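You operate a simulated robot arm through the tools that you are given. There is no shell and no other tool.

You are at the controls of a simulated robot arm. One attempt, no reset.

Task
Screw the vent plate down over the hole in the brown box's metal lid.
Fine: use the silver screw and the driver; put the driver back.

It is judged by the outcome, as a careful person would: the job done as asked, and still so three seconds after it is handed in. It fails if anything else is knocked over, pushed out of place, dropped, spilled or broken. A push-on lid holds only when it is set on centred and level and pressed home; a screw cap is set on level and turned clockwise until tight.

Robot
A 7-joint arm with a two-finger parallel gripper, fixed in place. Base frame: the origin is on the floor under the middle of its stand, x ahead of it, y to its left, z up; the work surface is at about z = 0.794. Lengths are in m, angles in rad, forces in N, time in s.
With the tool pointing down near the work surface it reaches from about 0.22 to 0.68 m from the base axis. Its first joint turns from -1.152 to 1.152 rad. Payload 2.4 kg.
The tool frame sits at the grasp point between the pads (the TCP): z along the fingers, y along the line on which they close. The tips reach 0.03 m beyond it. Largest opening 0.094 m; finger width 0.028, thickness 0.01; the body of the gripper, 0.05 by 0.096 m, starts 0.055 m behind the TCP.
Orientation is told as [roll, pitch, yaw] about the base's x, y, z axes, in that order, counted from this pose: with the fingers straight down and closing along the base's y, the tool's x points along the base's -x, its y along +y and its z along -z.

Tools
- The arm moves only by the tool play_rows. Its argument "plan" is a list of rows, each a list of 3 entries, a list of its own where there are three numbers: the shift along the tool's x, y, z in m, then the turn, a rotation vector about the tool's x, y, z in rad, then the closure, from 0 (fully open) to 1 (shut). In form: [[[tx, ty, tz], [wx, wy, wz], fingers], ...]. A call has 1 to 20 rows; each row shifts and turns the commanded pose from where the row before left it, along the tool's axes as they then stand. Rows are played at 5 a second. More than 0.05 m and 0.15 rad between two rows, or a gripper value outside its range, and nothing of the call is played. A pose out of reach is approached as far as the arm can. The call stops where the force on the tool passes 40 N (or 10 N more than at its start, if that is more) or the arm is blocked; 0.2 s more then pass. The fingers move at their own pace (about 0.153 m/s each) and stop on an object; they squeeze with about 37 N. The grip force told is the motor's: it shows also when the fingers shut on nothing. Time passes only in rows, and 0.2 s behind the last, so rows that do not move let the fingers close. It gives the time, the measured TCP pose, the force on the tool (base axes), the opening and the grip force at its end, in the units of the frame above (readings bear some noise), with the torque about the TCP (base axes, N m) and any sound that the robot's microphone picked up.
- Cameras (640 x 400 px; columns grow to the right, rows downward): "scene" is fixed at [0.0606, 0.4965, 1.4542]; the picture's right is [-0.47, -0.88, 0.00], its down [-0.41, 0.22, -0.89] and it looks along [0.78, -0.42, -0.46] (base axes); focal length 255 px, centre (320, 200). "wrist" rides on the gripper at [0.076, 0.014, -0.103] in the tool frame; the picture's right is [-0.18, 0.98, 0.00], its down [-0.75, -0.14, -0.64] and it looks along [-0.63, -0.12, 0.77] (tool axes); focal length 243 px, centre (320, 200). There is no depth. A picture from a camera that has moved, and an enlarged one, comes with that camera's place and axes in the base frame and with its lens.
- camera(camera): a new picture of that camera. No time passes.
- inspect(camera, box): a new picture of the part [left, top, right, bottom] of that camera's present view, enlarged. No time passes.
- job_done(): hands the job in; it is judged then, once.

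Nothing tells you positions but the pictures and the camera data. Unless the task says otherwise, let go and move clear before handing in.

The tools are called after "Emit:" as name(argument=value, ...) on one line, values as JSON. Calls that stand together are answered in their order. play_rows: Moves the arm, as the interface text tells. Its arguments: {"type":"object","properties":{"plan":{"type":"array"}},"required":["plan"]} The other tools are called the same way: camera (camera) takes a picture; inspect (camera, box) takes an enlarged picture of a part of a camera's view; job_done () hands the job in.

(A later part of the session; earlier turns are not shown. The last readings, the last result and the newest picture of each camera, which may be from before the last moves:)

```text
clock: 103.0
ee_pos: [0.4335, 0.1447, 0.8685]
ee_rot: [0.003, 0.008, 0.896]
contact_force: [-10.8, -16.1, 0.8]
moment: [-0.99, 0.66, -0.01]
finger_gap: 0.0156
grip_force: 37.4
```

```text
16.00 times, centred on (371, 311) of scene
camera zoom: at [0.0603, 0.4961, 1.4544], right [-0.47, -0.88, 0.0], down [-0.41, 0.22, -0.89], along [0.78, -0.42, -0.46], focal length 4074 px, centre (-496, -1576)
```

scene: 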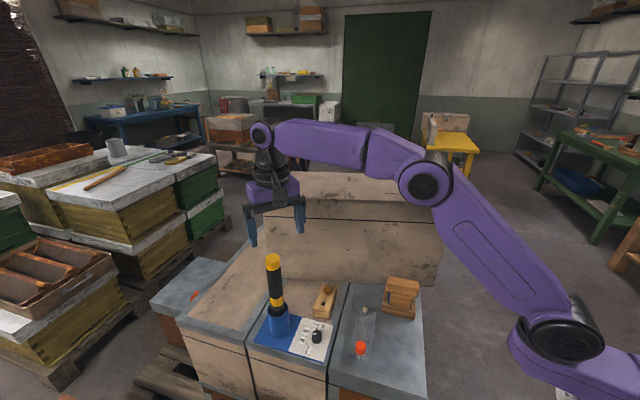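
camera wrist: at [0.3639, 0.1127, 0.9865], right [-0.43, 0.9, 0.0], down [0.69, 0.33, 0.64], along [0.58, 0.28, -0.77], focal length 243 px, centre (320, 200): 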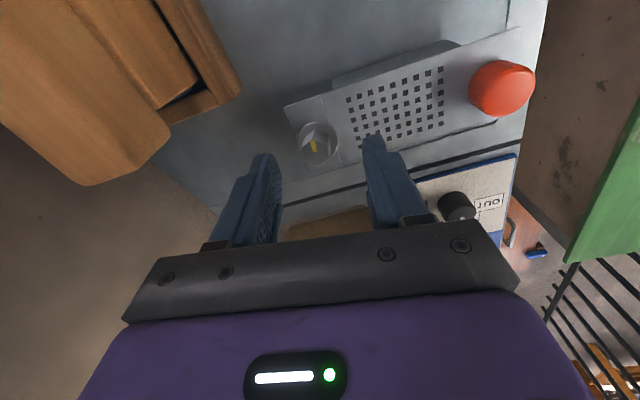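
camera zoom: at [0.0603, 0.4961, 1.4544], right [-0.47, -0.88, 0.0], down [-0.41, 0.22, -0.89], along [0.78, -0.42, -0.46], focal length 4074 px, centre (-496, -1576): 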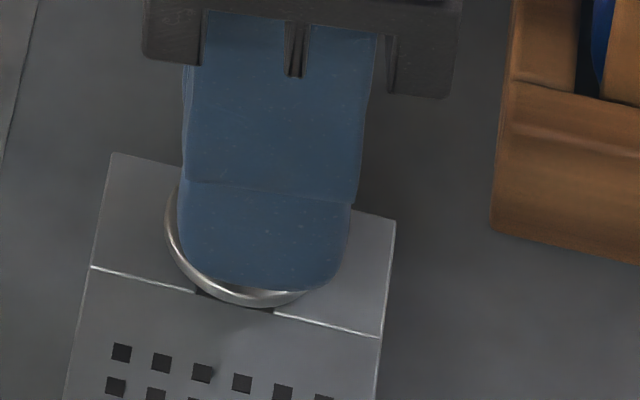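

The grip resists straightening (19 N side load), so forcing is wrong. I'll back off, lift the screw out and re-seat it upright in its wooden block to re-grip it squarely.

Emit:
play_rows(plan=[[[0.001, 0, 0], [0, 0, 0], 1], [[0.001, 0, -0.001], [0, 0, 0], 1], [[0.001, 0, -0.002], [0, 0, 0], 1], [[0.001, 0, -0.004], [0, 0, 0], 1], [[0.0005, 0, -0.006], [0, 0, 0], 1], [[0, 0, -0.01], [0, 0, 0], 1], [[0, 0, -0.02], [0, 0, 0], 1], [[0, 0, -0.03], [0, 0, 0], 1], [[0, 0, -0.03], [0, 0, 0], 1], [[0, 0, 0], [0, 0, 0], 1]])

Emit:
inspect(camera="scene", box=[345, 260, 395, 325])

```text
clock: 105.2
ee_pos: [0.4343, 0.1423, 0.9736]
ee_rot: [0.002, 0.0, 0.897]
contact_force: [0.7, -0.9, -0.4]
moment: [-0.01, 0.03, -0.02]
finger_gap: 0.0155
grip_force: 37.1
```

```text
6.15 times, centred on (370, 292) of scene
camera zoom: at [0.0606, 0.4965, 1.4542], right [-0.47, -0.88, 0.0], down [-0.41, 0.22, -0.89], along [0.78, -0.42, -0.46], focal length 1567 px, centre (12, -369)
```

zoom: 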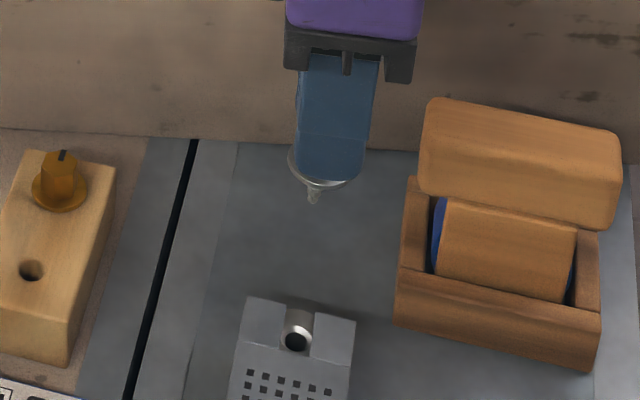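

The screw is out. I'll rotate back to yaw −0.77 and move above the block, then check the tip against the block's hole.

Emit:
play_rows(plan=[[[0, 0, 0], [0, 0, 0.139], 1], [[0, 0, 0], [0, 0, 0.139], 1], [[0, 0, 0], [0, 0, 0.139], 1], [[0, 0, 0], [0, 0, 0.139], 1], [[0, 0, 0], [0, 0, 0.139], 1], [[0, 0, 0], [0, 0, 0.139], 1], [[0, 0, 0], [0, 0, 0.139], 1], [[0, 0, 0], [0, 0, 0.139], 1], [[0, 0, 0], [0, 0, 0.139], 1], [[0, 0, 0], [0, 0, 0.139], 1], [[0, 0, 0], [0, 0, 0.139], 1], [[0, 0, 0], [0, 0, 0.14], 1], [[0.0017, 0.0325, 0], [0, 0, 0], 1], [[0.0017, 0.0325, 0], [0, 0, 0], 1], [[0.0017, 0.0325, 0], [0, 0, 0], 1], [[0.0017, 0.0325, 0], [0, 0, 0], 1], [[0, 0, 0], [0, 0, 0], 1]])

Emit:
inspect(camera="scene", box=[300, 255, 345, 315])

Emit:
inspect(camera="wrist", box=[270, 60, 380, 170])

```text
clock: 108.8
ee_pos: [0.5187, 0.2407, 0.9729]
ee_rot: [-0.001, 0.001, -0.772]
contact_force: [0.5, -0.6, -0.3]
moment: [-0.03, 0.0, 0.0]
finger_gap: 0.0156
grip_force: 37.6
```

```text
6.67 times, centred on (322, 285) of scene
camera zoom: at [0.0606, 0.4965, 1.4542], right [-0.47, -0.88, 0.0], down [-0.41, 0.22, -0.89], along [0.78, -0.42, -0.46], focal length 1697 px, centre (303, -367)
```

zoom: 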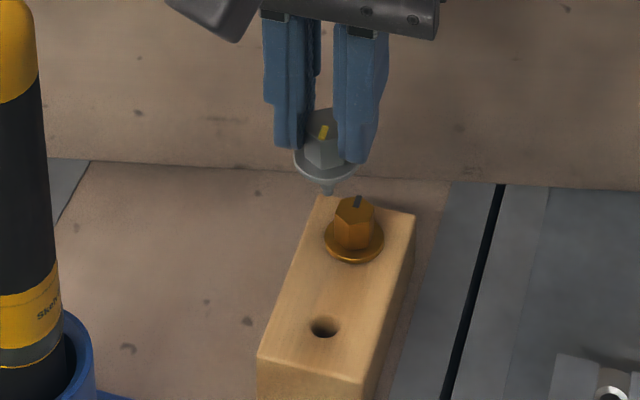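

```text
3.64 times, centred on (325, 115) of wrist
camera zoom: at [0.4729, 0.3045, 1.0767], right [0.82, 0.58, 0.0], down [0.44, -0.63, 0.64], along [0.37, -0.52, -0.77], focal length 882 px, centre (302, 509)
```

zoom: 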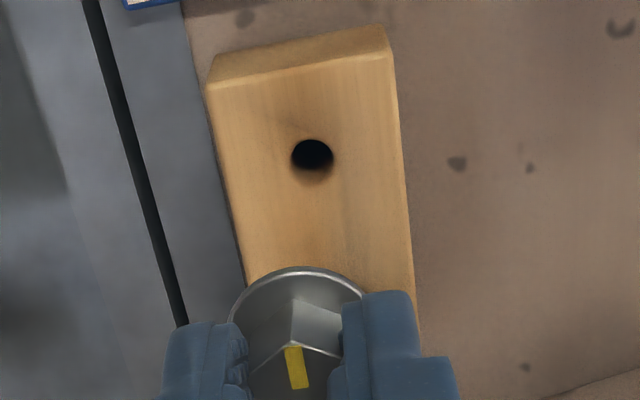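

The tip is nearly over the block's hole. I'll shift 1 mm and lower the tip into the hole.

Emit:
play_rows(plan=[[[0.0004, 0.001, 0.02], [0, 0, 0], 1], [[0, 0, 0.025], [0, 0, 0], 1], [[0, 0, 0.02], [0, 0, 0], 1], [[0, 0, 0.01], [0, 0, 0], 1], [[0, 0, 0], [0, 0, 0], 1]])

Emit:
inspect(camera="scene", box=[305, 275, 340, 315])

Emit:
inspect(camera="wrist", box=[270, 80, 380, 190])

```text
clock: 110.0
ee_pos: [0.52, 0.2407, 0.8976]
ee_rot: [0.0, -0.001, -0.77]
contact_force: [0.5, 0.0, -0.2]
moment: [0.01, 0.01, -0.02]
finger_gap: 0.0155
grip_force: 37.2
```

```text
10.00 times, centred on (322, 295) of scene
camera zoom: at [0.0606, 0.4965, 1.4542], right [-0.47, -0.88, 0.0], down [-0.41, 0.22, -0.89], along [0.78, -0.42, -0.46], focal length 2546 px, centre (295, -750)
```

zoom: 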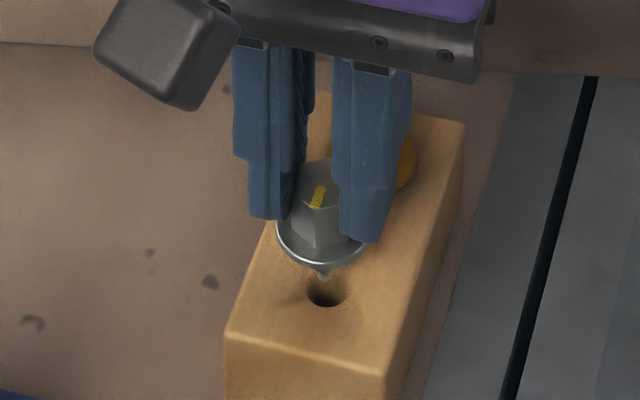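

```text
3.64 times, centred on (325, 135) of wrist
camera zoom: at [0.4738, 0.3055, 1.0009], right [0.82, 0.58, 0.0], down [0.44, -0.63, 0.64], along [0.37, -0.52, -0.77], focal length 882 px, centre (302, 436)
```

zoom: 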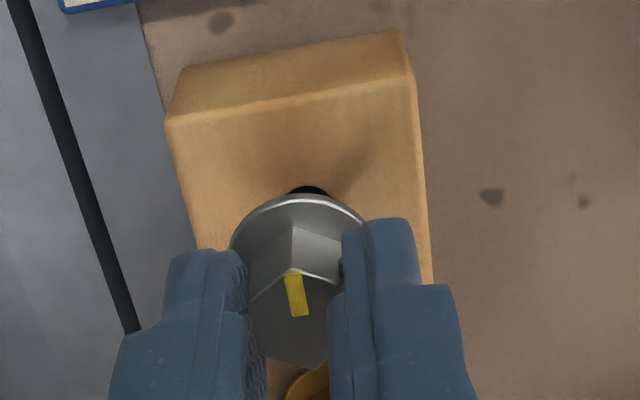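

The tip is right over the hole. I'll lower it in by about 14 mm.

Emit:
play_rows(plan=[[[0, 0, 0.005], [0, 0, 0], 1], [[0, 0, 0.005], [0, 0, 0], 1], [[0, 0, 0.004], [0, 0, 0], 1], [[0, 0, 0], [0, 0, 0], 1]])

Emit:
inspect(camera="scene", box=[305, 275, 340, 315])

```text
clock: 110.7
ee_pos: [0.5203, 0.2424, 0.8898]
ee_rot: [0.003, -0.003, -0.768]
contact_force: [-4.3, -2.3, 10.6]
moment: [-0.1, 0.28, 0.0]
finger_gap: 0.0157
grip_force: 37.5
stopped in row 3: the force on the tool passed its limit at 45 N (the readings are from after the stop); the commanded pose is now the measured one
```

```text
10.00 times, centred on (322, 295) of scene
camera zoom: at [0.0603, 0.4964, 1.4543], right [-0.47, -0.88, 0.0], down [-0.41, 0.22, -0.89], along [0.78, -0.42, -0.46], focal length 2546 px, centre (295, -750)
```

zoom: 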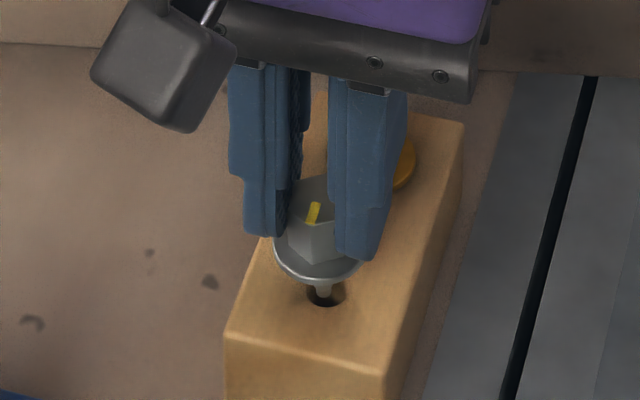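

The tip caught the hole's rim and the stop triggered. I'll back up 4 mm, shift about 2 mm toward −x/−y and recheck.

Emit:
play_rows(plan=[[[0, 0, -0.004], [0, 0, 0], 1], [[0.0004, -0.0012, 0], [0, 0, 0], 1], [[0.0003, -0.0008, 0], [0, 0, 0], 1], [[0, 0, 0], [0, 0, 0], 1]])

Emit:
inspect(camera="scene", box=[314, 286, 334, 306])

Emit:
inspect(camera="wrist", box=[290, 100, 350, 160])

```text
clock: 111.7
ee_pos: [0.5187, 0.2417, 0.8945]
ee_rot: [0.002, -0.001, -0.77]
contact_force: [-0.6, -0.1, -0.4]
moment: [0.01, -0.02, 0.03]
finger_gap: 0.0155
grip_force: 36.6
```

```text
16.00 times, centred on (324, 296) of scene
camera zoom: at [0.0606, 0.4965, 1.4542], right [-0.47, -0.88, 0.0], down [-0.41, 0.22, -0.89], along [0.78, -0.42, -0.46], focal length 4074 px, centre (256, -1336)
```

zoom: 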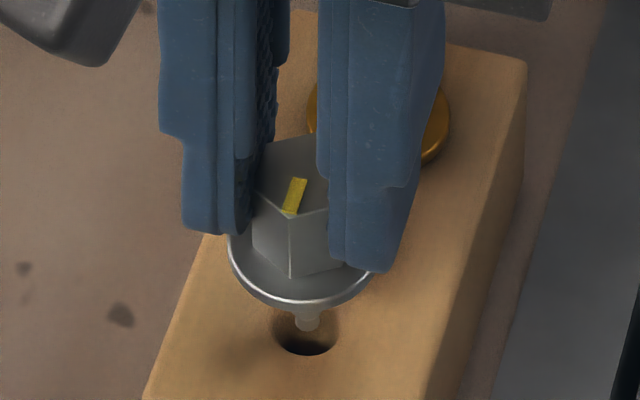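

```text
6.67 times, centred on (320, 130) of wrist
camera zoom: at [0.4726, 0.3053, 0.9969], right [0.82, 0.58, 0.0], down [0.44, -0.63, 0.64], along [0.37, -0.52, -0.77], focal length 1618 px, centre (320, 667)
```

zoom: 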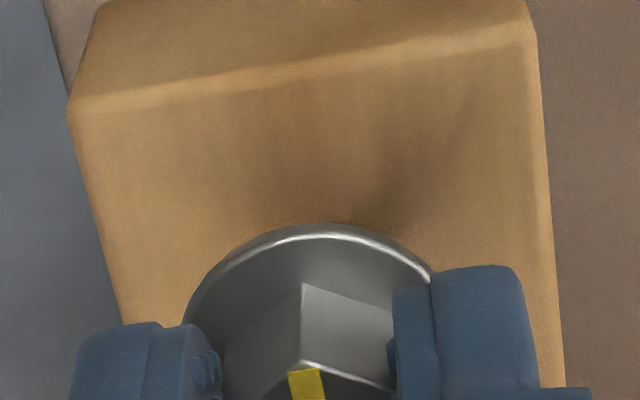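

The tip is now centred over the hole. I'll lower in 2 mm steps.

Emit:
play_rows(plan=[[[0, 0, 0.002], [0, 0, 0], 1], [[0, 0, 0.002], [0, 0, 0], 1], [[0, 0, 0.002], [0, 0, 0], 1], [[0, 0, 0.002], [0, 0, 0], 1], [[0, 0, 0], [0, 0, 0], 1]])

Emit:
inspect(camera="scene", box=[314, 286, 334, 306])

```text
clock: 112.7
ee_pos: [0.5199, 0.2424, 0.8902]
ee_rot: [0.007, -0.002, -0.769]
contact_force: [-4.3, -2.3, 10.8]
moment: [-0.11, 0.23, -0.03]
finger_gap: 0.0157
grip_force: 36.9
stopped in row 4: the force on the tool passed its limit at 43 N (the readings are from after the stop); the commanded pose is now the measured one
```

```text
16.00 times, centred on (324, 296) of scene
camera zoom: at [0.0603, 0.4964, 1.4543], right [-0.47, -0.88, 0.0], down [-0.41, 0.22, -0.89], along [0.78, -0.42, -0.46], focal length 4074 px, centre (256, -1336)
```

zoom: 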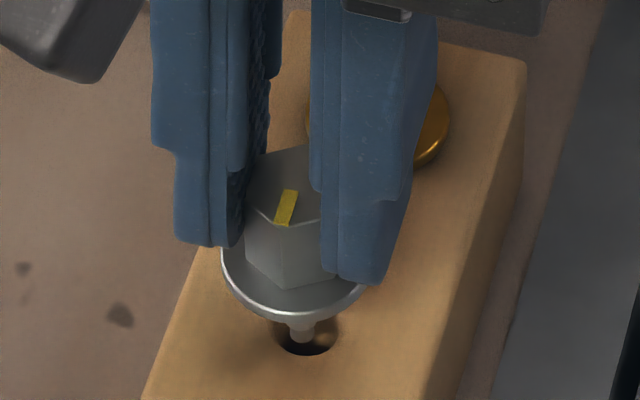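

The tip still catches; I judge it is short in the view-depth direction (the tool's −x). I'll back up and shift about 2 mm that way while restoring the lateral position.

Emit:
play_rows(plan=[[[0, 0, -0.005], [0, 0, 0], 1], [[-0.0008, -0.0007, 0], [0, 0, 0], 1], [[-0.0008, -0.0006, 0], [0, 0, 0], 1], [[0, 0, 0], [0, 0, 0], 1]])

Emit:
inspect(camera="scene", box=[314, 286, 334, 306])

```text
clock: 113.7
ee_pos: [0.5193, 0.2399, 0.8957]
ee_rot: [0.006, -0.001, -0.77]
contact_force: [0.1, -0.6, -1.3]
moment: [-0.02, -0.03, 0.0]
finger_gap: 0.0154
grip_force: 37.2
```

```text
16.00 times, centred on (324, 296) of scene
camera zoom: at [0.0606, 0.4965, 1.4542], right [-0.47, -0.88, 0.0], down [-0.41, 0.22, -0.89], along [0.78, -0.42, -0.46], focal length 4074 px, centre (256, -1336)
```

zoom: 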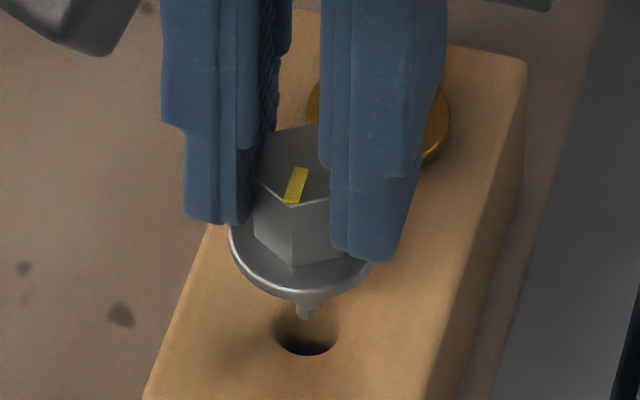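

With the contact height known, this position looks centred. I'll lower again in small steps.

Emit:
play_rows(plan=[[[0, 0, 0.002], [0, 0, 0], 1], [[0, 0, 0.002], [0, 0, 0], 1], [[0, 0, 0.0015], [0, 0, 0], 1], [[0, 0, 0.0015], [0, 0, 0], 1], [[0, 0, 0], [0, 0, 0], 1]])

Emit:
inspect(camera="scene", box=[314, 286, 334, 306])

```text
clock: 114.9
ee_pos: [0.5198, 0.2398, 0.8877]
ee_rot: [0.007, -0.002, -0.771]
contact_force: [-0.6, -0.3, -0.3]
moment: [-0.01, 0.0, -0.03]
finger_gap: 0.0157
grip_force: 37.2
```

```text
16.00 times, centred on (324, 296) of scene
camera zoom: at [0.0606, 0.4965, 1.4542], right [-0.47, -0.88, 0.0], down [-0.41, 0.22, -0.89], along [0.78, -0.42, -0.46], focal length 4074 px, centre (256, -1336)
```

zoom: 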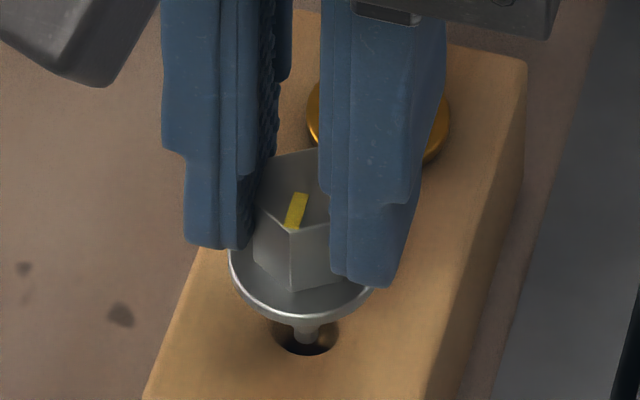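

It entered the hole with no force. I'll continue down, easing toward the hole axis.

Emit:
play_rows(plan=[[[-0.0003, 0, 0.002], [0, 0, 0], 1], [[-0.0003, 0, 0.002], [0, 0, 0], 1], [[-0.0003, 0, 0.002], [0, 0, 0], 1], [[0, 0, 0], [0, 0, 0], 1]])

Emit:
inspect(camera="scene", box=[314, 286, 334, 306])

```text
clock: 115.9
ee_pos: [0.5202, 0.2386, 0.8812]
ee_rot: [0.006, -0.001, -0.768]
contact_force: [0.4, 0.6, 0.5]
moment: [0.0, -0.01, 0.01]
finger_gap: 0.0157
grip_force: 37.0
```

```text
16.00 times, centred on (324, 296) of scene
camera zoom: at [0.0606, 0.4965, 1.4542], right [-0.47, -0.88, 0.0], down [-0.41, 0.22, -0.89], along [0.78, -0.42, -0.46], focal length 4074 px, centre (256, -1336)
```

zoom: 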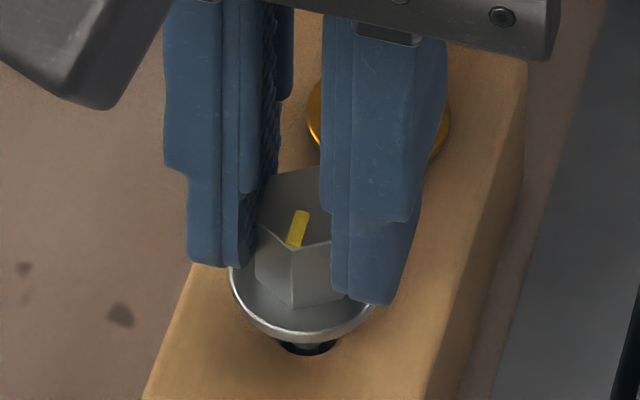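

It's going in well. I'll continue.

Emit:
play_rows(plan=[[[-0.0004, 0, 0.002], [0, 0, 0], 1], [[-0.0004, 0, 0.002], [0, 0, 0], 1], [[-0.0004, 0, 0.002], [0, 0, 0], 1], [[0, 0, 0], [0, 0, 0], 1]])

Emit:
inspect(camera="scene", box=[314, 286, 334, 306])

```text
clock: 116.9
ee_pos: [0.5216, 0.2384, 0.8749]
ee_rot: [0.008, 0.0, -0.769]
contact_force: [-0.8, -0.4, -0.5]
moment: [0.02, 0.02, -0.02]
finger_gap: 0.0158
grip_force: 36.9
```

```text
16.00 times, centred on (324, 296) of scene
camera zoom: at [0.0606, 0.4965, 1.4542], right [-0.47, -0.88, 0.0], down [-0.41, 0.22, -0.89], along [0.78, -0.42, -0.46], focal length 4074 px, centre (256, -1336)
```

zoom: 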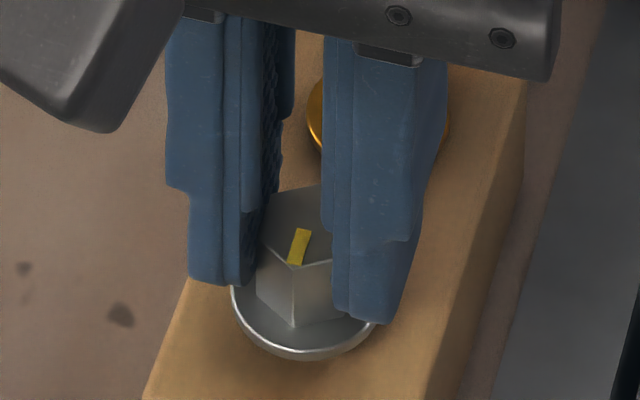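

The shank is in the block. I'll open the fingers so the screw settles upright on its flange, then rise a little and look.

Emit:
play_rows(plan=[[[0, 0, 0.001], [0, 0, 0], 1], [[0, 0, 0], [0, 0, 0], 0.8], [[0, 0, 0], [0, 0, 0], 0.65], [[0, 0, 0], [0, 0, 0], 0.45], [[0, 0, -0.02], [0, 0, 0], 0.45], [[0, 0, -0.03], [0.0057, -0.0056, 0], 0.45], [[0, 0, -0.03], [0, 0, 0], 0.45], [[0, 0, 0], [0, 0, 0], 0.45]])

Emit:
inspect(camera="scene", box=[308, 278, 344, 320])

Emit:
inspect(camera="wrist", box=[290, 75, 350, 135])

```text
clock: 118.7
ee_pos: [0.5213, 0.2381, 0.9552]
ee_rot: [0.003, -0.008, -0.77]
contact_force: [0.1, 0.6, -0.4]
moment: [-0.03, 0.03, 0.01]
finger_gap: 0.052
grip_force: 0.0
```

```text
9.52 times, centred on (326, 299) of scene
camera zoom: at [0.0606, 0.4965, 1.4542], right [-0.47, -0.88, 0.0], down [-0.41, 0.22, -0.89], along [0.78, -0.42, -0.46], focal length 2425 px, centre (263, -743)
```

zoom: 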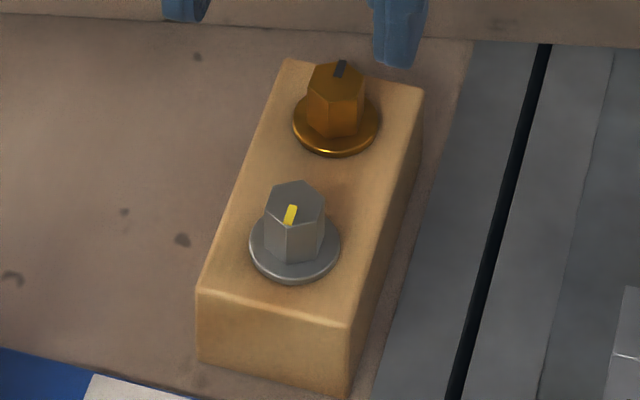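

```text
6.67 times, centred on (320, 105) of wrist
camera zoom: at [0.4741, 0.3037, 1.0579], right [0.82, 0.58, 0.0], down [0.44, -0.62, 0.65], along [0.38, -0.53, -0.76], focal length 1618 px, centre (320, 833)
```

zoom: 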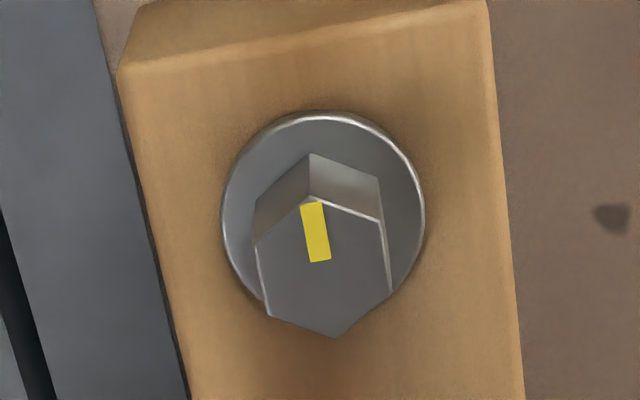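

The screw is upright in its block again with the flats aligned. I'll correct a small residual tool tilt and re-measure before gripping.

Emit:
play_rows(plan=[[[0, 0, 0], [0.0025, 0.007, 0], 0.45], [[0, 0, 0], [0, 0, 0], 0.45], [[0, 0, 0], [0, 0, 0], 0.45]])

Emit:
inspect(camera="wrist", box=[290, 75, 350, 135])

```text
clock: 119.5
ee_pos: [0.5213, 0.2394, 0.9528]
ee_rot: [-0.001, -0.001, -0.769]
contact_force: [-0.3, 0.2, -1.0]
moment: [-0.02, 0.0, 0.03]
finger_gap: 0.0516
grip_force: 0.1
```

```text
6.67 times, centred on (320, 105) of wrist
camera zoom: at [0.4751, 0.3031, 1.0579], right [0.82, 0.58, 0.0], down [0.44, -0.63, 0.64], along [0.37, -0.53, -0.77], focal length 1618 px, centre (320, 833)
```

zoom: 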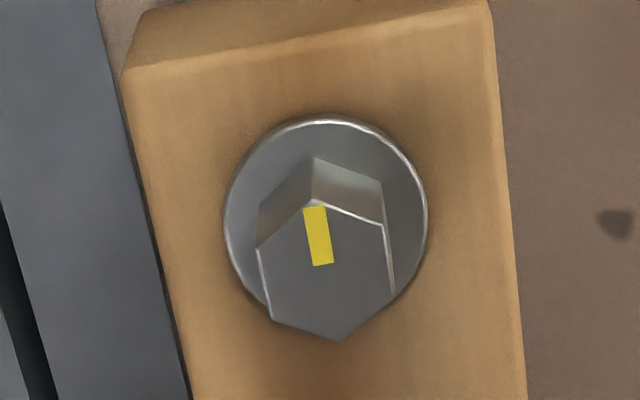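

The head is within 1 mm of the tool axis. I'll correct, descend to the flange and grip.

Emit:
play_rows(plan=[[[-0.0005, 0.0006, 0.02], [0, 0, 0], 0.45], [[0, 0, 0.03], [0, 0, 0], 0.45], [[0, 0, 0.02], [0, 0, 0], 0.45], [[0, 0, 0.01], [0, 0, 0], 0.45], [[0, 0, 0.007], [0, 0, 0], 0.45], [[0, 0, 0], [0, 0, 0], 0.6], [[0, 0, 0], [0, 0, 0], 0.72], [[0, 0, 0], [0, 0, 0], 0.8], [[0, 0, 0], [0, 0, 0], 0.9], [[0, 0, 0], [0, 0, 0], 1.0], [[0, 0, 0], [0, 0, 0], 1.0]])

Emit:
inspect(camera="wrist", box=[270, 90, 380, 200])

```text
clock: 121.9
ee_pos: [0.5229, 0.2396, 0.8673]
ee_rot: [-0.001, -0.002, -0.769]
contact_force: [-0.4, 0.0, -0.2]
moment: [0.02, 0.02, -0.03]
finger_gap: 0.0157
grip_force: 36.7
```

```text
3.64 times, centred on (325, 145) of wrist
camera zoom: at [0.4759, 0.3032, 0.9706], right [0.82, 0.58, 0.0], down [0.44, -0.63, 0.64], along [0.37, -0.53, -0.77], focal length 882 px, centre (302, 400)
```

zoom: 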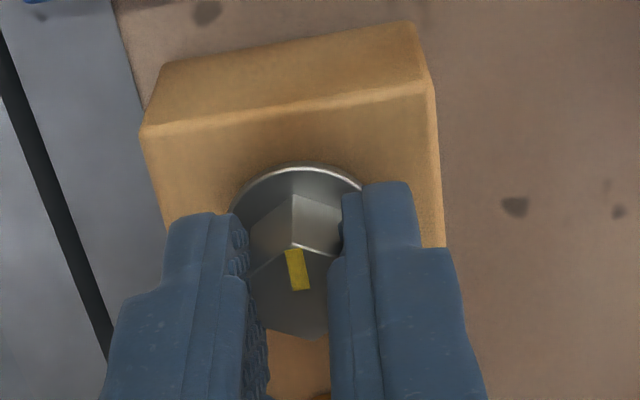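

The screw is gripped squarely with no side load. I'll lift it, carry it back over the post and turn the wrist to yaw +1.0 for a long clockwise stroke.

Emit:
play_rows(plan=[[[0, 0, -0.01], [0, 0, 0], 1], [[0, 0, -0.02], [0, 0, 0], 1], [[0, 0, -0.035], [0, 0, 0], 1], [[0, 0, -0.035], [0, 0, 0], 1], [[-0.0005, -0.0323, 0], [0, 0, 0], 1], [[-0.0005, -0.0323, 0], [0, 0, 0], 1], [[-0.0005, -0.0323, 0], [0, 0, 0], 1], [[-0.0005, -0.0322, 0], [0, 0, 0], 1], [[0, 0, 0], [0, 0, 0], 1]])

Emit:
play_rows(plan=[[[0, 0, 0], [0, 0, -0.136], 1], [[0, 0, 0], [0, 0, -0.136], 1], [[0, 0, 0], [0, 0, -0.136], 1], [[0, 0, 0], [0, 0, -0.136], 1], [[0, 0, 0], [0, 0, -0.136], 1], [[0, 0, 0], [0, 0, -0.136], 1], [[0, 0, 0], [0, 0, -0.136], 1], [[0, 0, 0], [0, 0, -0.136], 1], [[0, 0, 0], [0, 0, -0.136], 1], [[0, 0, 0], [0, 0, -0.136], 1], [[0, 0, 0], [0, 0, -0.136], 1], [[0, 0, 0], [0, 0, -0.136], 1], [[0, 0, 0], [0, 0, -0.136], 1], [[0, 0, 0], [0, 0, 0], 1], [[0, 0, 0], [0, 0, 0], 1]])

Emit:
inspect(camera="wrist", box=[270, 60, 380, 170])

Emit:
inspect(camera="scene", box=[355, 275, 390, 320])

```text
clock: 123.9
ee_pos: [0.4341, 0.1447, 0.9669]
ee_rot: [0.0, 0.0, -0.769]
contact_force: [0.0, 0.2, -0.1]
moment: [0.0, 0.0, 0.0]
finger_gap: 0.0157
grip_force: 37.3
```

```text
clock: 127.1
ee_pos: [0.4324, 0.1453, 0.967]
ee_rot: [0.0, 0.0, 0.999]
contact_force: [-0.2, -0.6, -0.6]
moment: [-0.01, 0.04, -0.01]
finger_gap: 0.0154
grip_force: 37.0
```

```text
3.64 times, centred on (325, 115) of wrist
camera zoom: at [0.3794, 0.0897, 1.0709], right [-0.73, 0.69, 0.0], down [0.53, 0.56, 0.64], along [0.44, 0.47, -0.77], focal length 882 px, centre (302, 509)
```

zoom: 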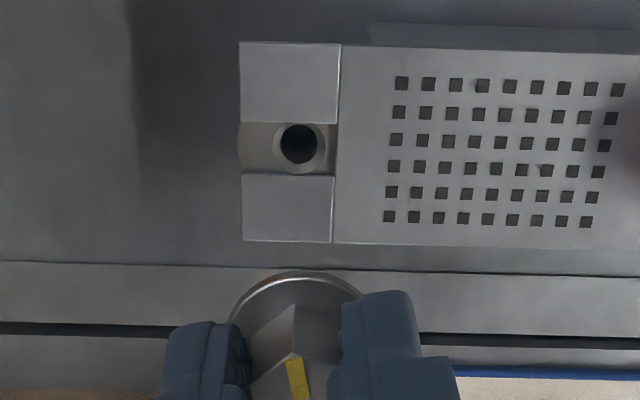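

```text
8.89 times, centred on (372, 298) of scene
camera zoom: at [0.0606, 0.4965, 1.4542], right [-0.47, -0.88, 0.0], down [-0.41, 0.22, -0.89], along [0.78, -0.42, -0.46], focal length 2263 px, centre (-147, -667)
```

zoom: 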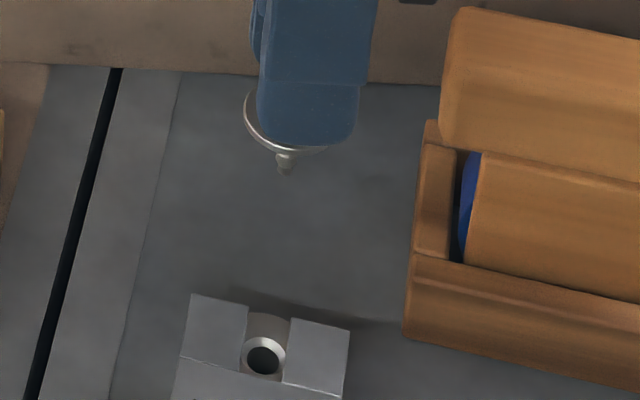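

The screw hangs nearly straight now and the hole is within 1 mm. I'll lower it to the fork.

Emit:
play_rows(plan=[[[0.0004, -0.0004, 0.02], [0, 0, 0], 1], [[0, 0, 0.025], [0, 0, 0], 1], [[0, 0, 0.025], [0, 0, 0], 1], [[0, 0, 0.01], [0, 0, 0], 1], [[0, 0, 0], [0, 0, 0], 1]])

Emit:
inspect(camera="scene", box=[360, 300, 382, 322])

Emit:
inspect(camera="wrist", box=[280, 80, 370, 170])

```text
clock: 128.3
ee_pos: [0.4336, 0.1452, 0.8866]
ee_rot: [-0.003, 0.001, 0.997]
contact_force: [0.0, 1.0, -0.9]
moment: [0.01, -0.01, 0.01]
finger_gap: 0.0158
grip_force: 36.9
```

```text
16.00 times, centred on (371, 311) of scene
camera zoom: at [0.0606, 0.4965, 1.4542], right [-0.47, -0.88, 0.0], down [-0.41, 0.22, -0.89], along [0.78, -0.42, -0.46], focal length 4074 px, centre (-496, -1576)
```

zoom: 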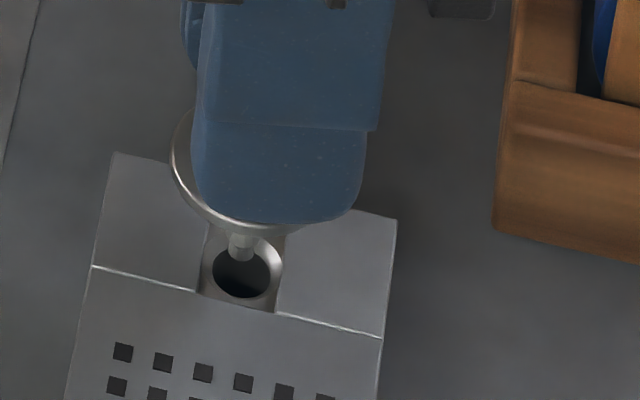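

```text
4.44 times, centred on (325, 125) of wrist
camera zoom: at [0.3793, 0.0897, 0.9907], right [-0.73, 0.69, 0.0], down [0.53, 0.56, 0.64], along [0.44, 0.47, -0.77], focal length 1078 px, centre (298, 533)
```

zoom: 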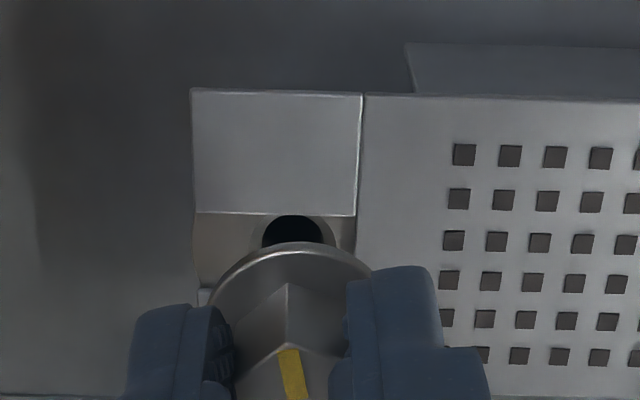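

Compared with my first successful insertion, the screw needs about 1 mm more along the tool's +x. I'll shift and lower with force checks.

Emit:
play_rows(plan=[[[0.0009, -0.0004, 0], [0, 0, 0], 1], [[0, 0, 0.004], [0, 0, 0], 1], [[0, 0, 0.003], [0, 0, 0], 1], [[0, 0, 0.002], [0, 0, 0], 1], [[0, 0, 0], [0, 0, 0], 1]])

Emit:
inspect(camera="scene", box=[360, 300, 382, 322])

```text
clock: 129.5
ee_pos: [0.4339, 0.1436, 0.879]
ee_rot: [-0.001, -0.001, 0.999]
contact_force: [0.5, 0.2, -0.6]
moment: [-0.01, 0.01, 0.0]
finger_gap: 0.0158
grip_force: 36.8
```

```text
16.00 times, centred on (371, 311) of scene
camera zoom: at [0.0606, 0.4965, 1.4542], right [-0.47, -0.88, 0.0], down [-0.41, 0.22, -0.89], along [0.78, -0.42, -0.46], focal length 4074 px, centre (-496, -1576)
```

zoom: 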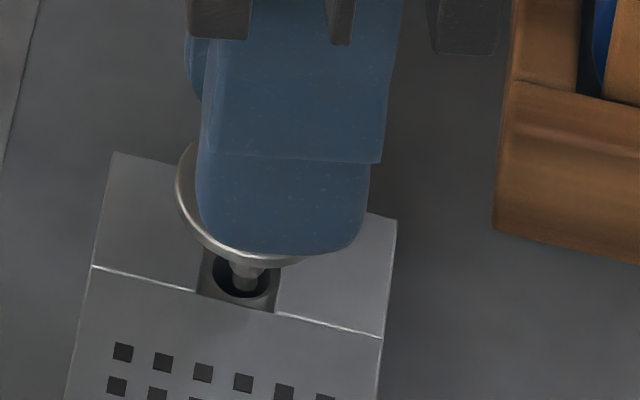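

The tip is in the hole without contact force. I'll continue lowering.

Emit:
play_rows(plan=[[[0, 0, 0.003], [0, 0, 0], 1], [[0, 0, 0.003], [0, 0, 0], 1], [[0, 0, 0.002], [0, 0, 0], 1], [[0, 0, 0], [0, 0, 0], 1]])

Emit:
inspect(camera="scene", box=[360, 300, 382, 322])

```text
clock: 130.5
ee_pos: [0.4323, 0.1441, 0.8705]
ee_rot: [-0.002, -0.001, 0.999]
contact_force: [-0.5, 0.4, -0.4]
moment: [0.0, 0.01, 0.01]
finger_gap: 0.0157
grip_force: 37.5
```

```text
16.00 times, centred on (371, 311) of scene
camera zoom: at [0.0606, 0.4965, 1.4542], right [-0.47, -0.88, 0.0], down [-0.41, 0.22, -0.89], along [0.78, -0.42, -0.46], focal length 4074 px, centre (-496, -1576)
```

zoom: 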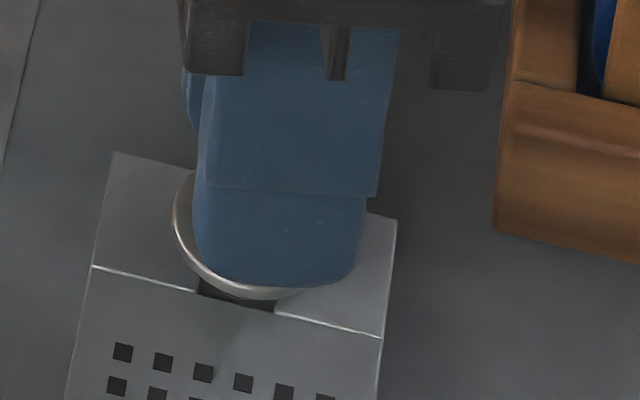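

Still free. I'll go down in 1 mm steps to contact.

Emit:
play_rows(plan=[[[0, 0, 0.0015], [0, 0, 0], 1], [[0, 0, 0.001], [0, 0, 0], 1], [[0, 0, 0.001], [0, 0, 0], 1], [[0, 0, 0], [0, 0, 0], 1]])

```text
clock: 131.5
ee_pos: [0.4345, 0.1441, 0.8668]
ee_rot: [-0.002, -0.001, 0.999]
contact_force: [-0.9, -0.5, 2.2]
moment: [0.03, -0.02, 0.0]
finger_gap: 0.0157
grip_force: 37.2
```

Contact begins. I'll press slightly more and turn clockwise slowly while watching force and torque.

Emit:
play_rows(plan=[[[0, 0, 0.001], [0, 0, 0], 1], [[0, 0, 0], [0, 0, 0.1], 1], [[0, 0, 0], [0, 0, 0.12], 1], [[0, 0, 0], [0, 0, 0.12], 1], [[0, 0, 0], [0, 0, 0.12], 1], [[0, 0, 0], [0, 0, 0.12], 1], [[0, 0, 0], [0, 0, 0], 1]])

Emit:
inspect(camera="scene", box=[360, 300, 382, 322])

```text
clock: 133.1
ee_pos: [0.4334, 0.1427, 0.8666]
ee_rot: [-0.002, 0.002, 0.416]
contact_force: [0.0, 2.7, 5.3]
moment: [0.11, 0.01, 0.03]
finger_gap: 0.0158
grip_force: 36.6
```

```text
16.00 times, centred on (371, 311) of scene
camera zoom: at [0.0605, 0.4965, 1.4542], right [-0.47, -0.88, 0.0], down [-0.41, 0.22, -0.89], along [0.78, -0.42, -0.46], focal length 4074 px, centre (-496, -1576)
```

zoom: 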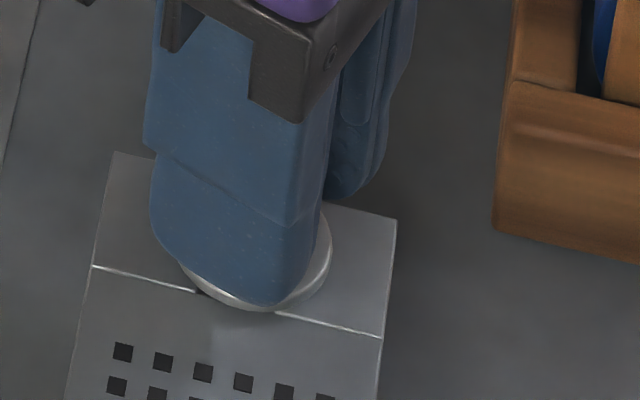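

Contact is stable at about 5 N. I'll continue the clockwise stroke.

Emit:
play_rows(plan=[[[0, 0, 0.0003], [0, 0, 0.13], 1], [[0, 0, 0], [0, 0, 0.13], 1], [[0, 0, 0.0003], [0, 0, 0.13], 1], [[0, 0, 0], [0, 0, 0.13], 1], [[0, 0, 0.0003], [0, 0, 0.13], 1], [[0, 0, 0], [0, 0, 0.13], 1], [[0, 0, 0.0003], [0, 0, 0.13], 1], [[0, 0, 0], [0, 0, 0.13], 1], [[0, 0, 0], [0, 0, 0], 1]])

Emit:
inspect(camera="scene", box=[360, 300, 382, 322])

```text
clock: 135.1
ee_pos: [0.4335, 0.1441, 0.8649]
ee_rot: [0.0, -0.003, -0.625]
contact_force: [2.6, 17.7, 8.8]
moment: [0.77, -0.06, 0.08]
finger_gap: 0.0155
grip_force: 36.6
```

```text
16.00 times, centred on (371, 311) of scene
camera zoom: at [0.0605, 0.4969, 1.4541], right [-0.47, -0.88, 0.0], down [-0.41, 0.22, -0.89], along [0.78, -0.42, -0.46], focal length 4074 px, centre (-496, -1576)
```

zoom: 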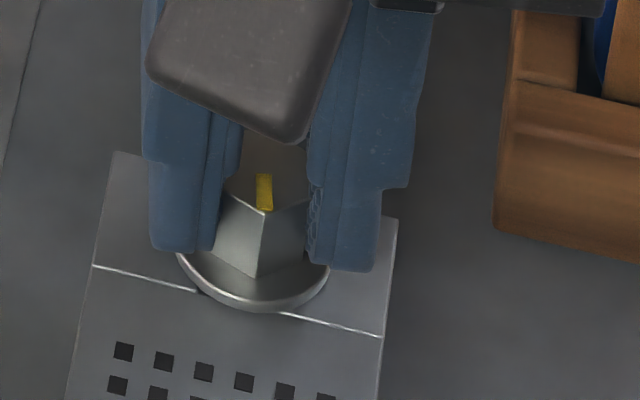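

A side force of 18 N in +y built up, meaning the screw is held on the hole axis while my tool is off to −y. I'll shift about 1.5 mm in +y to relieve it.

Emit:
play_rows(plan=[[[0.0005, 0.0007, 0], [0, 0, 0], 1], [[0.0004, 0.0006, 0], [0, 0, 0], 1], [[0, 0, 0], [0, 0, 0], 1]])

Emit:
inspect(camera="scene", box=[360, 300, 382, 322])

```text
clock: 135.9
ee_pos: [0.4327, 0.1441, 0.8646]
ee_rot: [-0.001, 0.001, -0.626]
contact_force: [1.4, 10.5, 9.2]
moment: [0.42, -0.06, 0.05]
finger_gap: 0.0155
grip_force: 37.2
```

```text
16.00 times, centred on (371, 311) of scene
camera zoom: at [0.0605, 0.4967, 1.4542], right [-0.47, -0.88, 0.0], down [-0.41, 0.22, -0.89], along [0.78, -0.42, -0.46], focal length 4074 px, centre (-496, -1576)
```

zoom: 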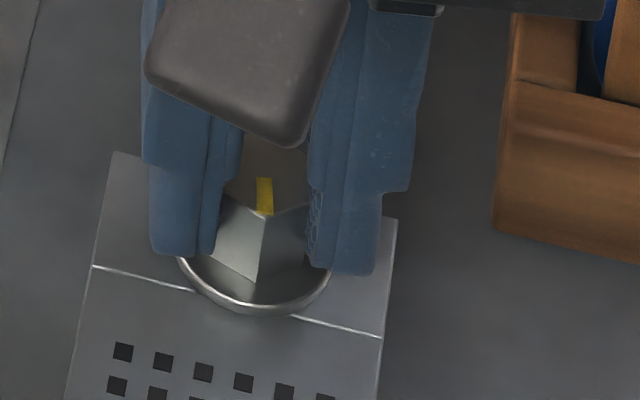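

That relieved 7 N. I'll continue another 1.8 mm.

Emit:
play_rows(plan=[[[0.0005, 0.0007, 0], [0, 0, 0], 1], [[0.0005, 0.0007, 0], [0, 0, 0], 1], [[0, 0, 0], [0, 0, 0], 1]])

Emit:
inspect(camera="scene", box=[360, 300, 382, 322])

```text
clock: 136.7
ee_pos: [0.4319, 0.1468, 0.8641]
ee_rot: [-0.001, 0.001, -0.622]
contact_force: [0.5, -0.2, 7.7]
moment: [0.01, -0.01, 0.02]
finger_gap: 0.0158
grip_force: 37.0
```

```text
16.00 times, centred on (371, 311) of scene
camera zoom: at [0.0605, 0.4964, 1.4542], right [-0.47, -0.88, 0.0], down [-0.41, 0.22, -0.89], along [0.78, -0.42, -0.46], focal length 4074 px, centre (-496, -1576)
```

zoom: 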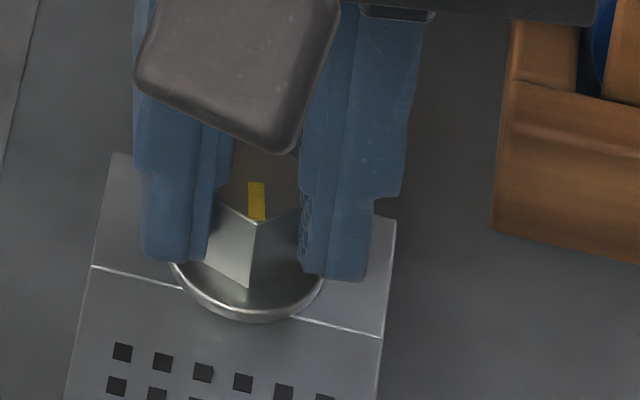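

Side load is zero and the flange is lower than before. I'll keep turning clockwise in short strokes, keeping the press and watching side loads.

Emit:
play_rows(plan=[[[0, 0, 0.0004], [0, 0, 0.12], 1], [[0, 0, 0], [0, 0, 0.12], 1], [[0, 0, 0.0004], [0, 0, 0.12], 1], [[0, 0, 0], [0, 0, 0.12], 1], [[0, 0, 0], [0, 0, 0], 1]])

Emit:
inspect(camera="scene", box=[360, 300, 382, 322])

```text
clock: 137.9
ee_pos: [0.4336, 0.1464, 0.8641]
ee_rot: [-0.001, -0.001, -1.106]
contact_force: [0.4, 0.4, 9.6]
moment: [-0.03, -0.05, 0.01]
finger_gap: 0.0156
grip_force: 37.5
```

```text
16.00 times, centred on (371, 311) of scene
camera zoom: at [0.0604, 0.4964, 1.4542], right [-0.47, -0.88, 0.0], down [-0.41, 0.22, -0.89], along [0.78, -0.42, -0.46], focal length 4074 px, centre (-496, -1576)
```

zoom: 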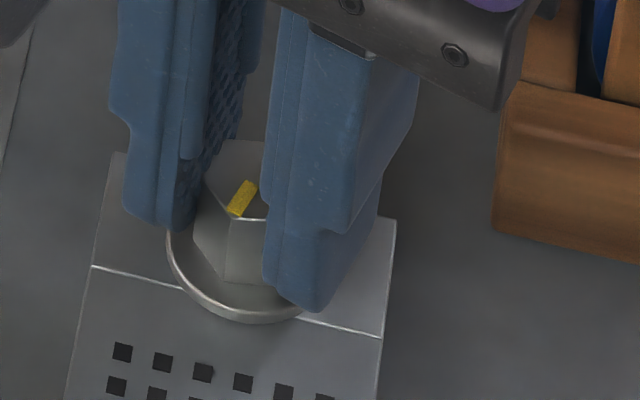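

I'll test whether the thread has caught by pulling up gently by 2 mm.

Emit:
play_rows(plan=[[[0, 0, -0.001], [0, 0, 0], 1], [[0, 0, -0.001], [0, 0, 0], 1], [[0, 0, -0.001], [0, 0, 0], 1], [[0, 0, 0], [0, 0, 0], 1]])

Emit:
inspect(camera="scene", box=[360, 300, 382, 322])

```text
clock: 138.9
ee_pos: [0.4325, 0.1455, 0.8668]
ee_rot: [0.0, 0.0, -1.102]
contact_force: [0.3, 0.0, 0.8]
moment: [0.0, 0.0, 0.01]
finger_gap: 0.0157
grip_force: 36.9
```

```text
16.00 times, centred on (371, 311) of scene
camera zoom: at [0.0606, 0.4965, 1.4542], right [-0.47, -0.88, 0.0], down [-0.41, 0.22, -0.89], along [0.78, -0.42, -0.46], focal length 4074 px, centre (-496, -1576)
```

zoom: 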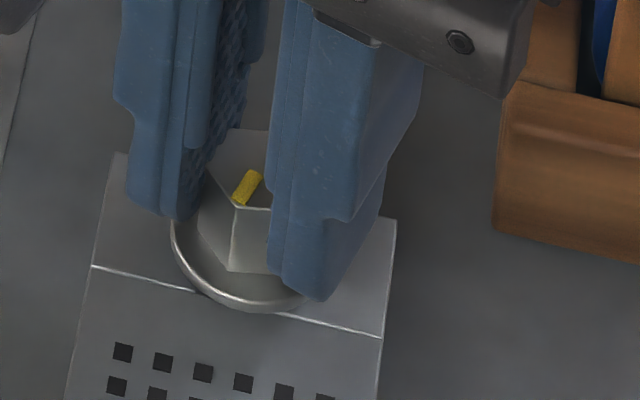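

The screw lifts freely, so turning alone doesn't thread it; the powered driver must do that. While holding the screw, I'll study the docked driver closely for a switch or indicator.

Emit:
inspect(camera="scene", box=[260, 250, 290, 280])

Emit:
inspect(camera="scene", box=[262, 278, 292, 308])

Emit:
inspect(camera="scene", box=[262, 305, 302, 345])

Emit:
inspect(camera="scene", box=[296, 315, 336, 360])

```text
13.33 times, centred on (275, 265) of scene
camera zoom: at [0.0606, 0.4965, 1.4542], right [-0.47, -0.88, 0.0], down [-0.41, 0.22, -0.89], along [0.78, -0.42, -0.46], focal length 3395 px, centre (920, -667)
```

zoom: 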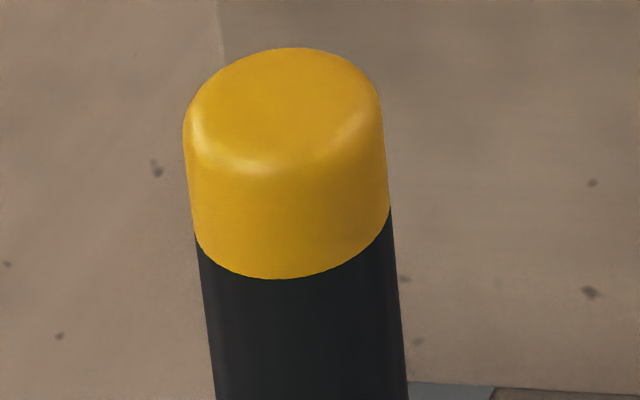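

```text
13.33 times, centred on (277, 293) of scene
camera zoom: at [0.0606, 0.4965, 1.4542], right [-0.47, -0.88, 0.0], down [-0.41, 0.22, -0.89], along [0.78, -0.42, -0.46], focal length 3395 px, centre (893, -1040)
```

zoom: 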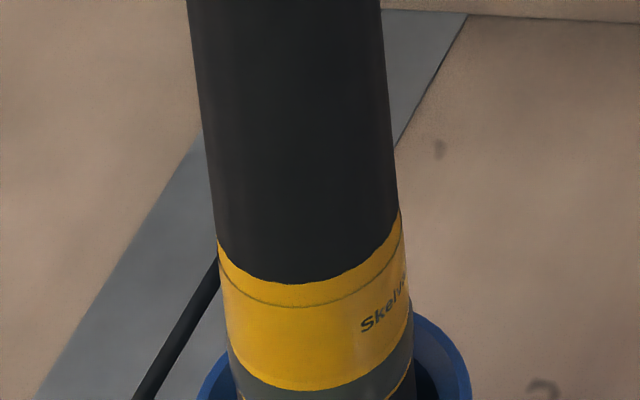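

```text
10.00 times, centred on (282, 325) of scene
camera zoom: at [0.0606, 0.4965, 1.4542], right [-0.47, -0.88, 0.0], down [-0.41, 0.22, -0.89], along [0.78, -0.42, -0.46], focal length 2546 px, centre (700, -1050)
```

zoom: 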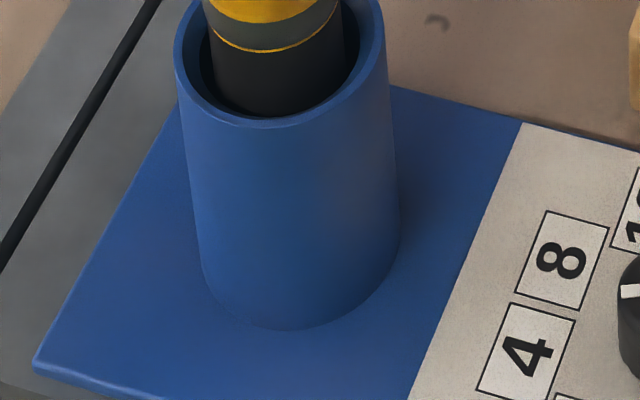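

```text
8.89 times, centred on (316, 338) of scene
camera zoom: at [0.0606, 0.4965, 1.4542], right [-0.47, -0.88, 0.0], down [-0.41, 0.22, -0.89], along [0.78, -0.42, -0.46], focal length 2263 px, centre (356, -1022)
```

zoom: 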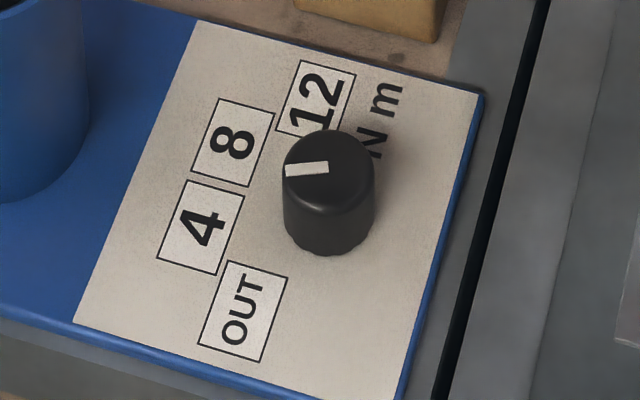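

The dial reads 4 and there's no visible switch, so it's likely push-to-start. I'll seat the screw fully flush on the fork this time, then release without lifting it.

Emit:
play_rows(plan=[[[0, 0, 0.001], [0, 0, 0], 1], [[0, 0, 0.001], [0, 0, 0], 1], [[0, 0, 0.001], [0, 0, 0], 1], [[0, 0, 0.0006], [0, 0, 0], 1], [[0, 0, 0], [0, 0, 0], 1]])

```text
clock: 140.1
ee_pos: [0.4343, 0.1457, 0.8647]
ee_rot: [0.0, -0.002, -1.103]
contact_force: [-0.2, 1.0, 10.9]
moment: [-0.02, -0.01, 0.02]
finger_gap: 0.0155
grip_force: 37.1
```

Seated with about 11 N and no side load. I'll open straight away without lifting, then rise clear and look.

Emit:
play_rows(plan=[[[0, 0, 0], [0, 0, 0], 0.78], [[0, 0, 0], [0, 0, 0], 0.7], [[0, 0, 0], [0, 0, 0], 0.5], [[0, 0, -0.005], [0, 0, 0], 0.5], [[0, 0, -0.02], [0, 0, 0], 0.5], [[0, 0, -0.03], [0, 0, 0], 0.5], [[0, 0, -0.03], [0, 0, 0], 0.5], [[0, 0, 0], [0, 0, 0], 0.5]])

Emit:
inspect(camera="scene", box=[360, 300, 382, 322])

Emit:
inspect(camera="wrist", box=[280, 60, 380, 160])

```text
clock: 141.9
ee_pos: [0.4332, 0.1468, 0.9489]
ee_rot: [-0.001, -0.001, -1.102]
contact_force: [-0.3, -0.1, 0.4]
moment: [-0.01, 0.01, 0.01]
finger_gap: 0.047
grip_force: 0.0
```

```text
16.00 times, centred on (371, 311) of scene
camera zoom: at [0.0606, 0.4965, 1.4542], right [-0.47, -0.88, 0.0], down [-0.41, 0.22, -0.89], along [0.78, -0.42, -0.46], focal length 4074 px, centre (-496, -1576)
```

zoom: 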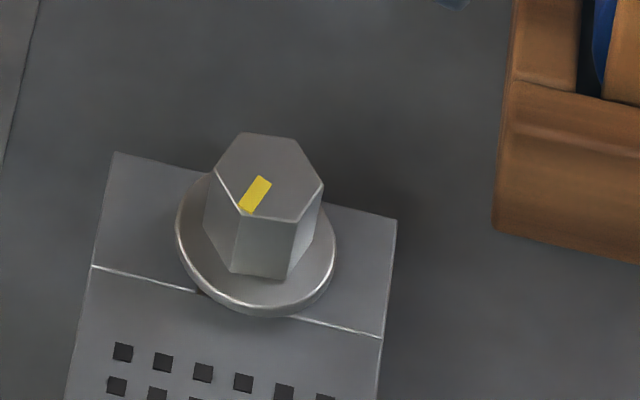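

```text
4.00 times, centred on (330, 110) of wrist
camera zoom: at [0.4108, 0.2217, 1.0518], right [0.96, 0.28, 0.0], down [0.21, -0.74, 0.64], along [0.18, -0.62, -0.77], focal length 970 px, centre (280, 560)
```

zoom: 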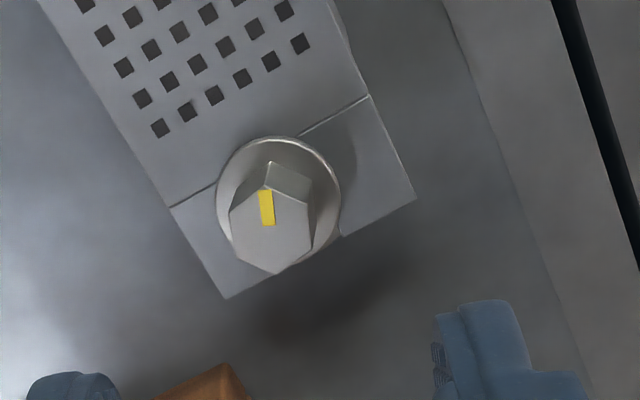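

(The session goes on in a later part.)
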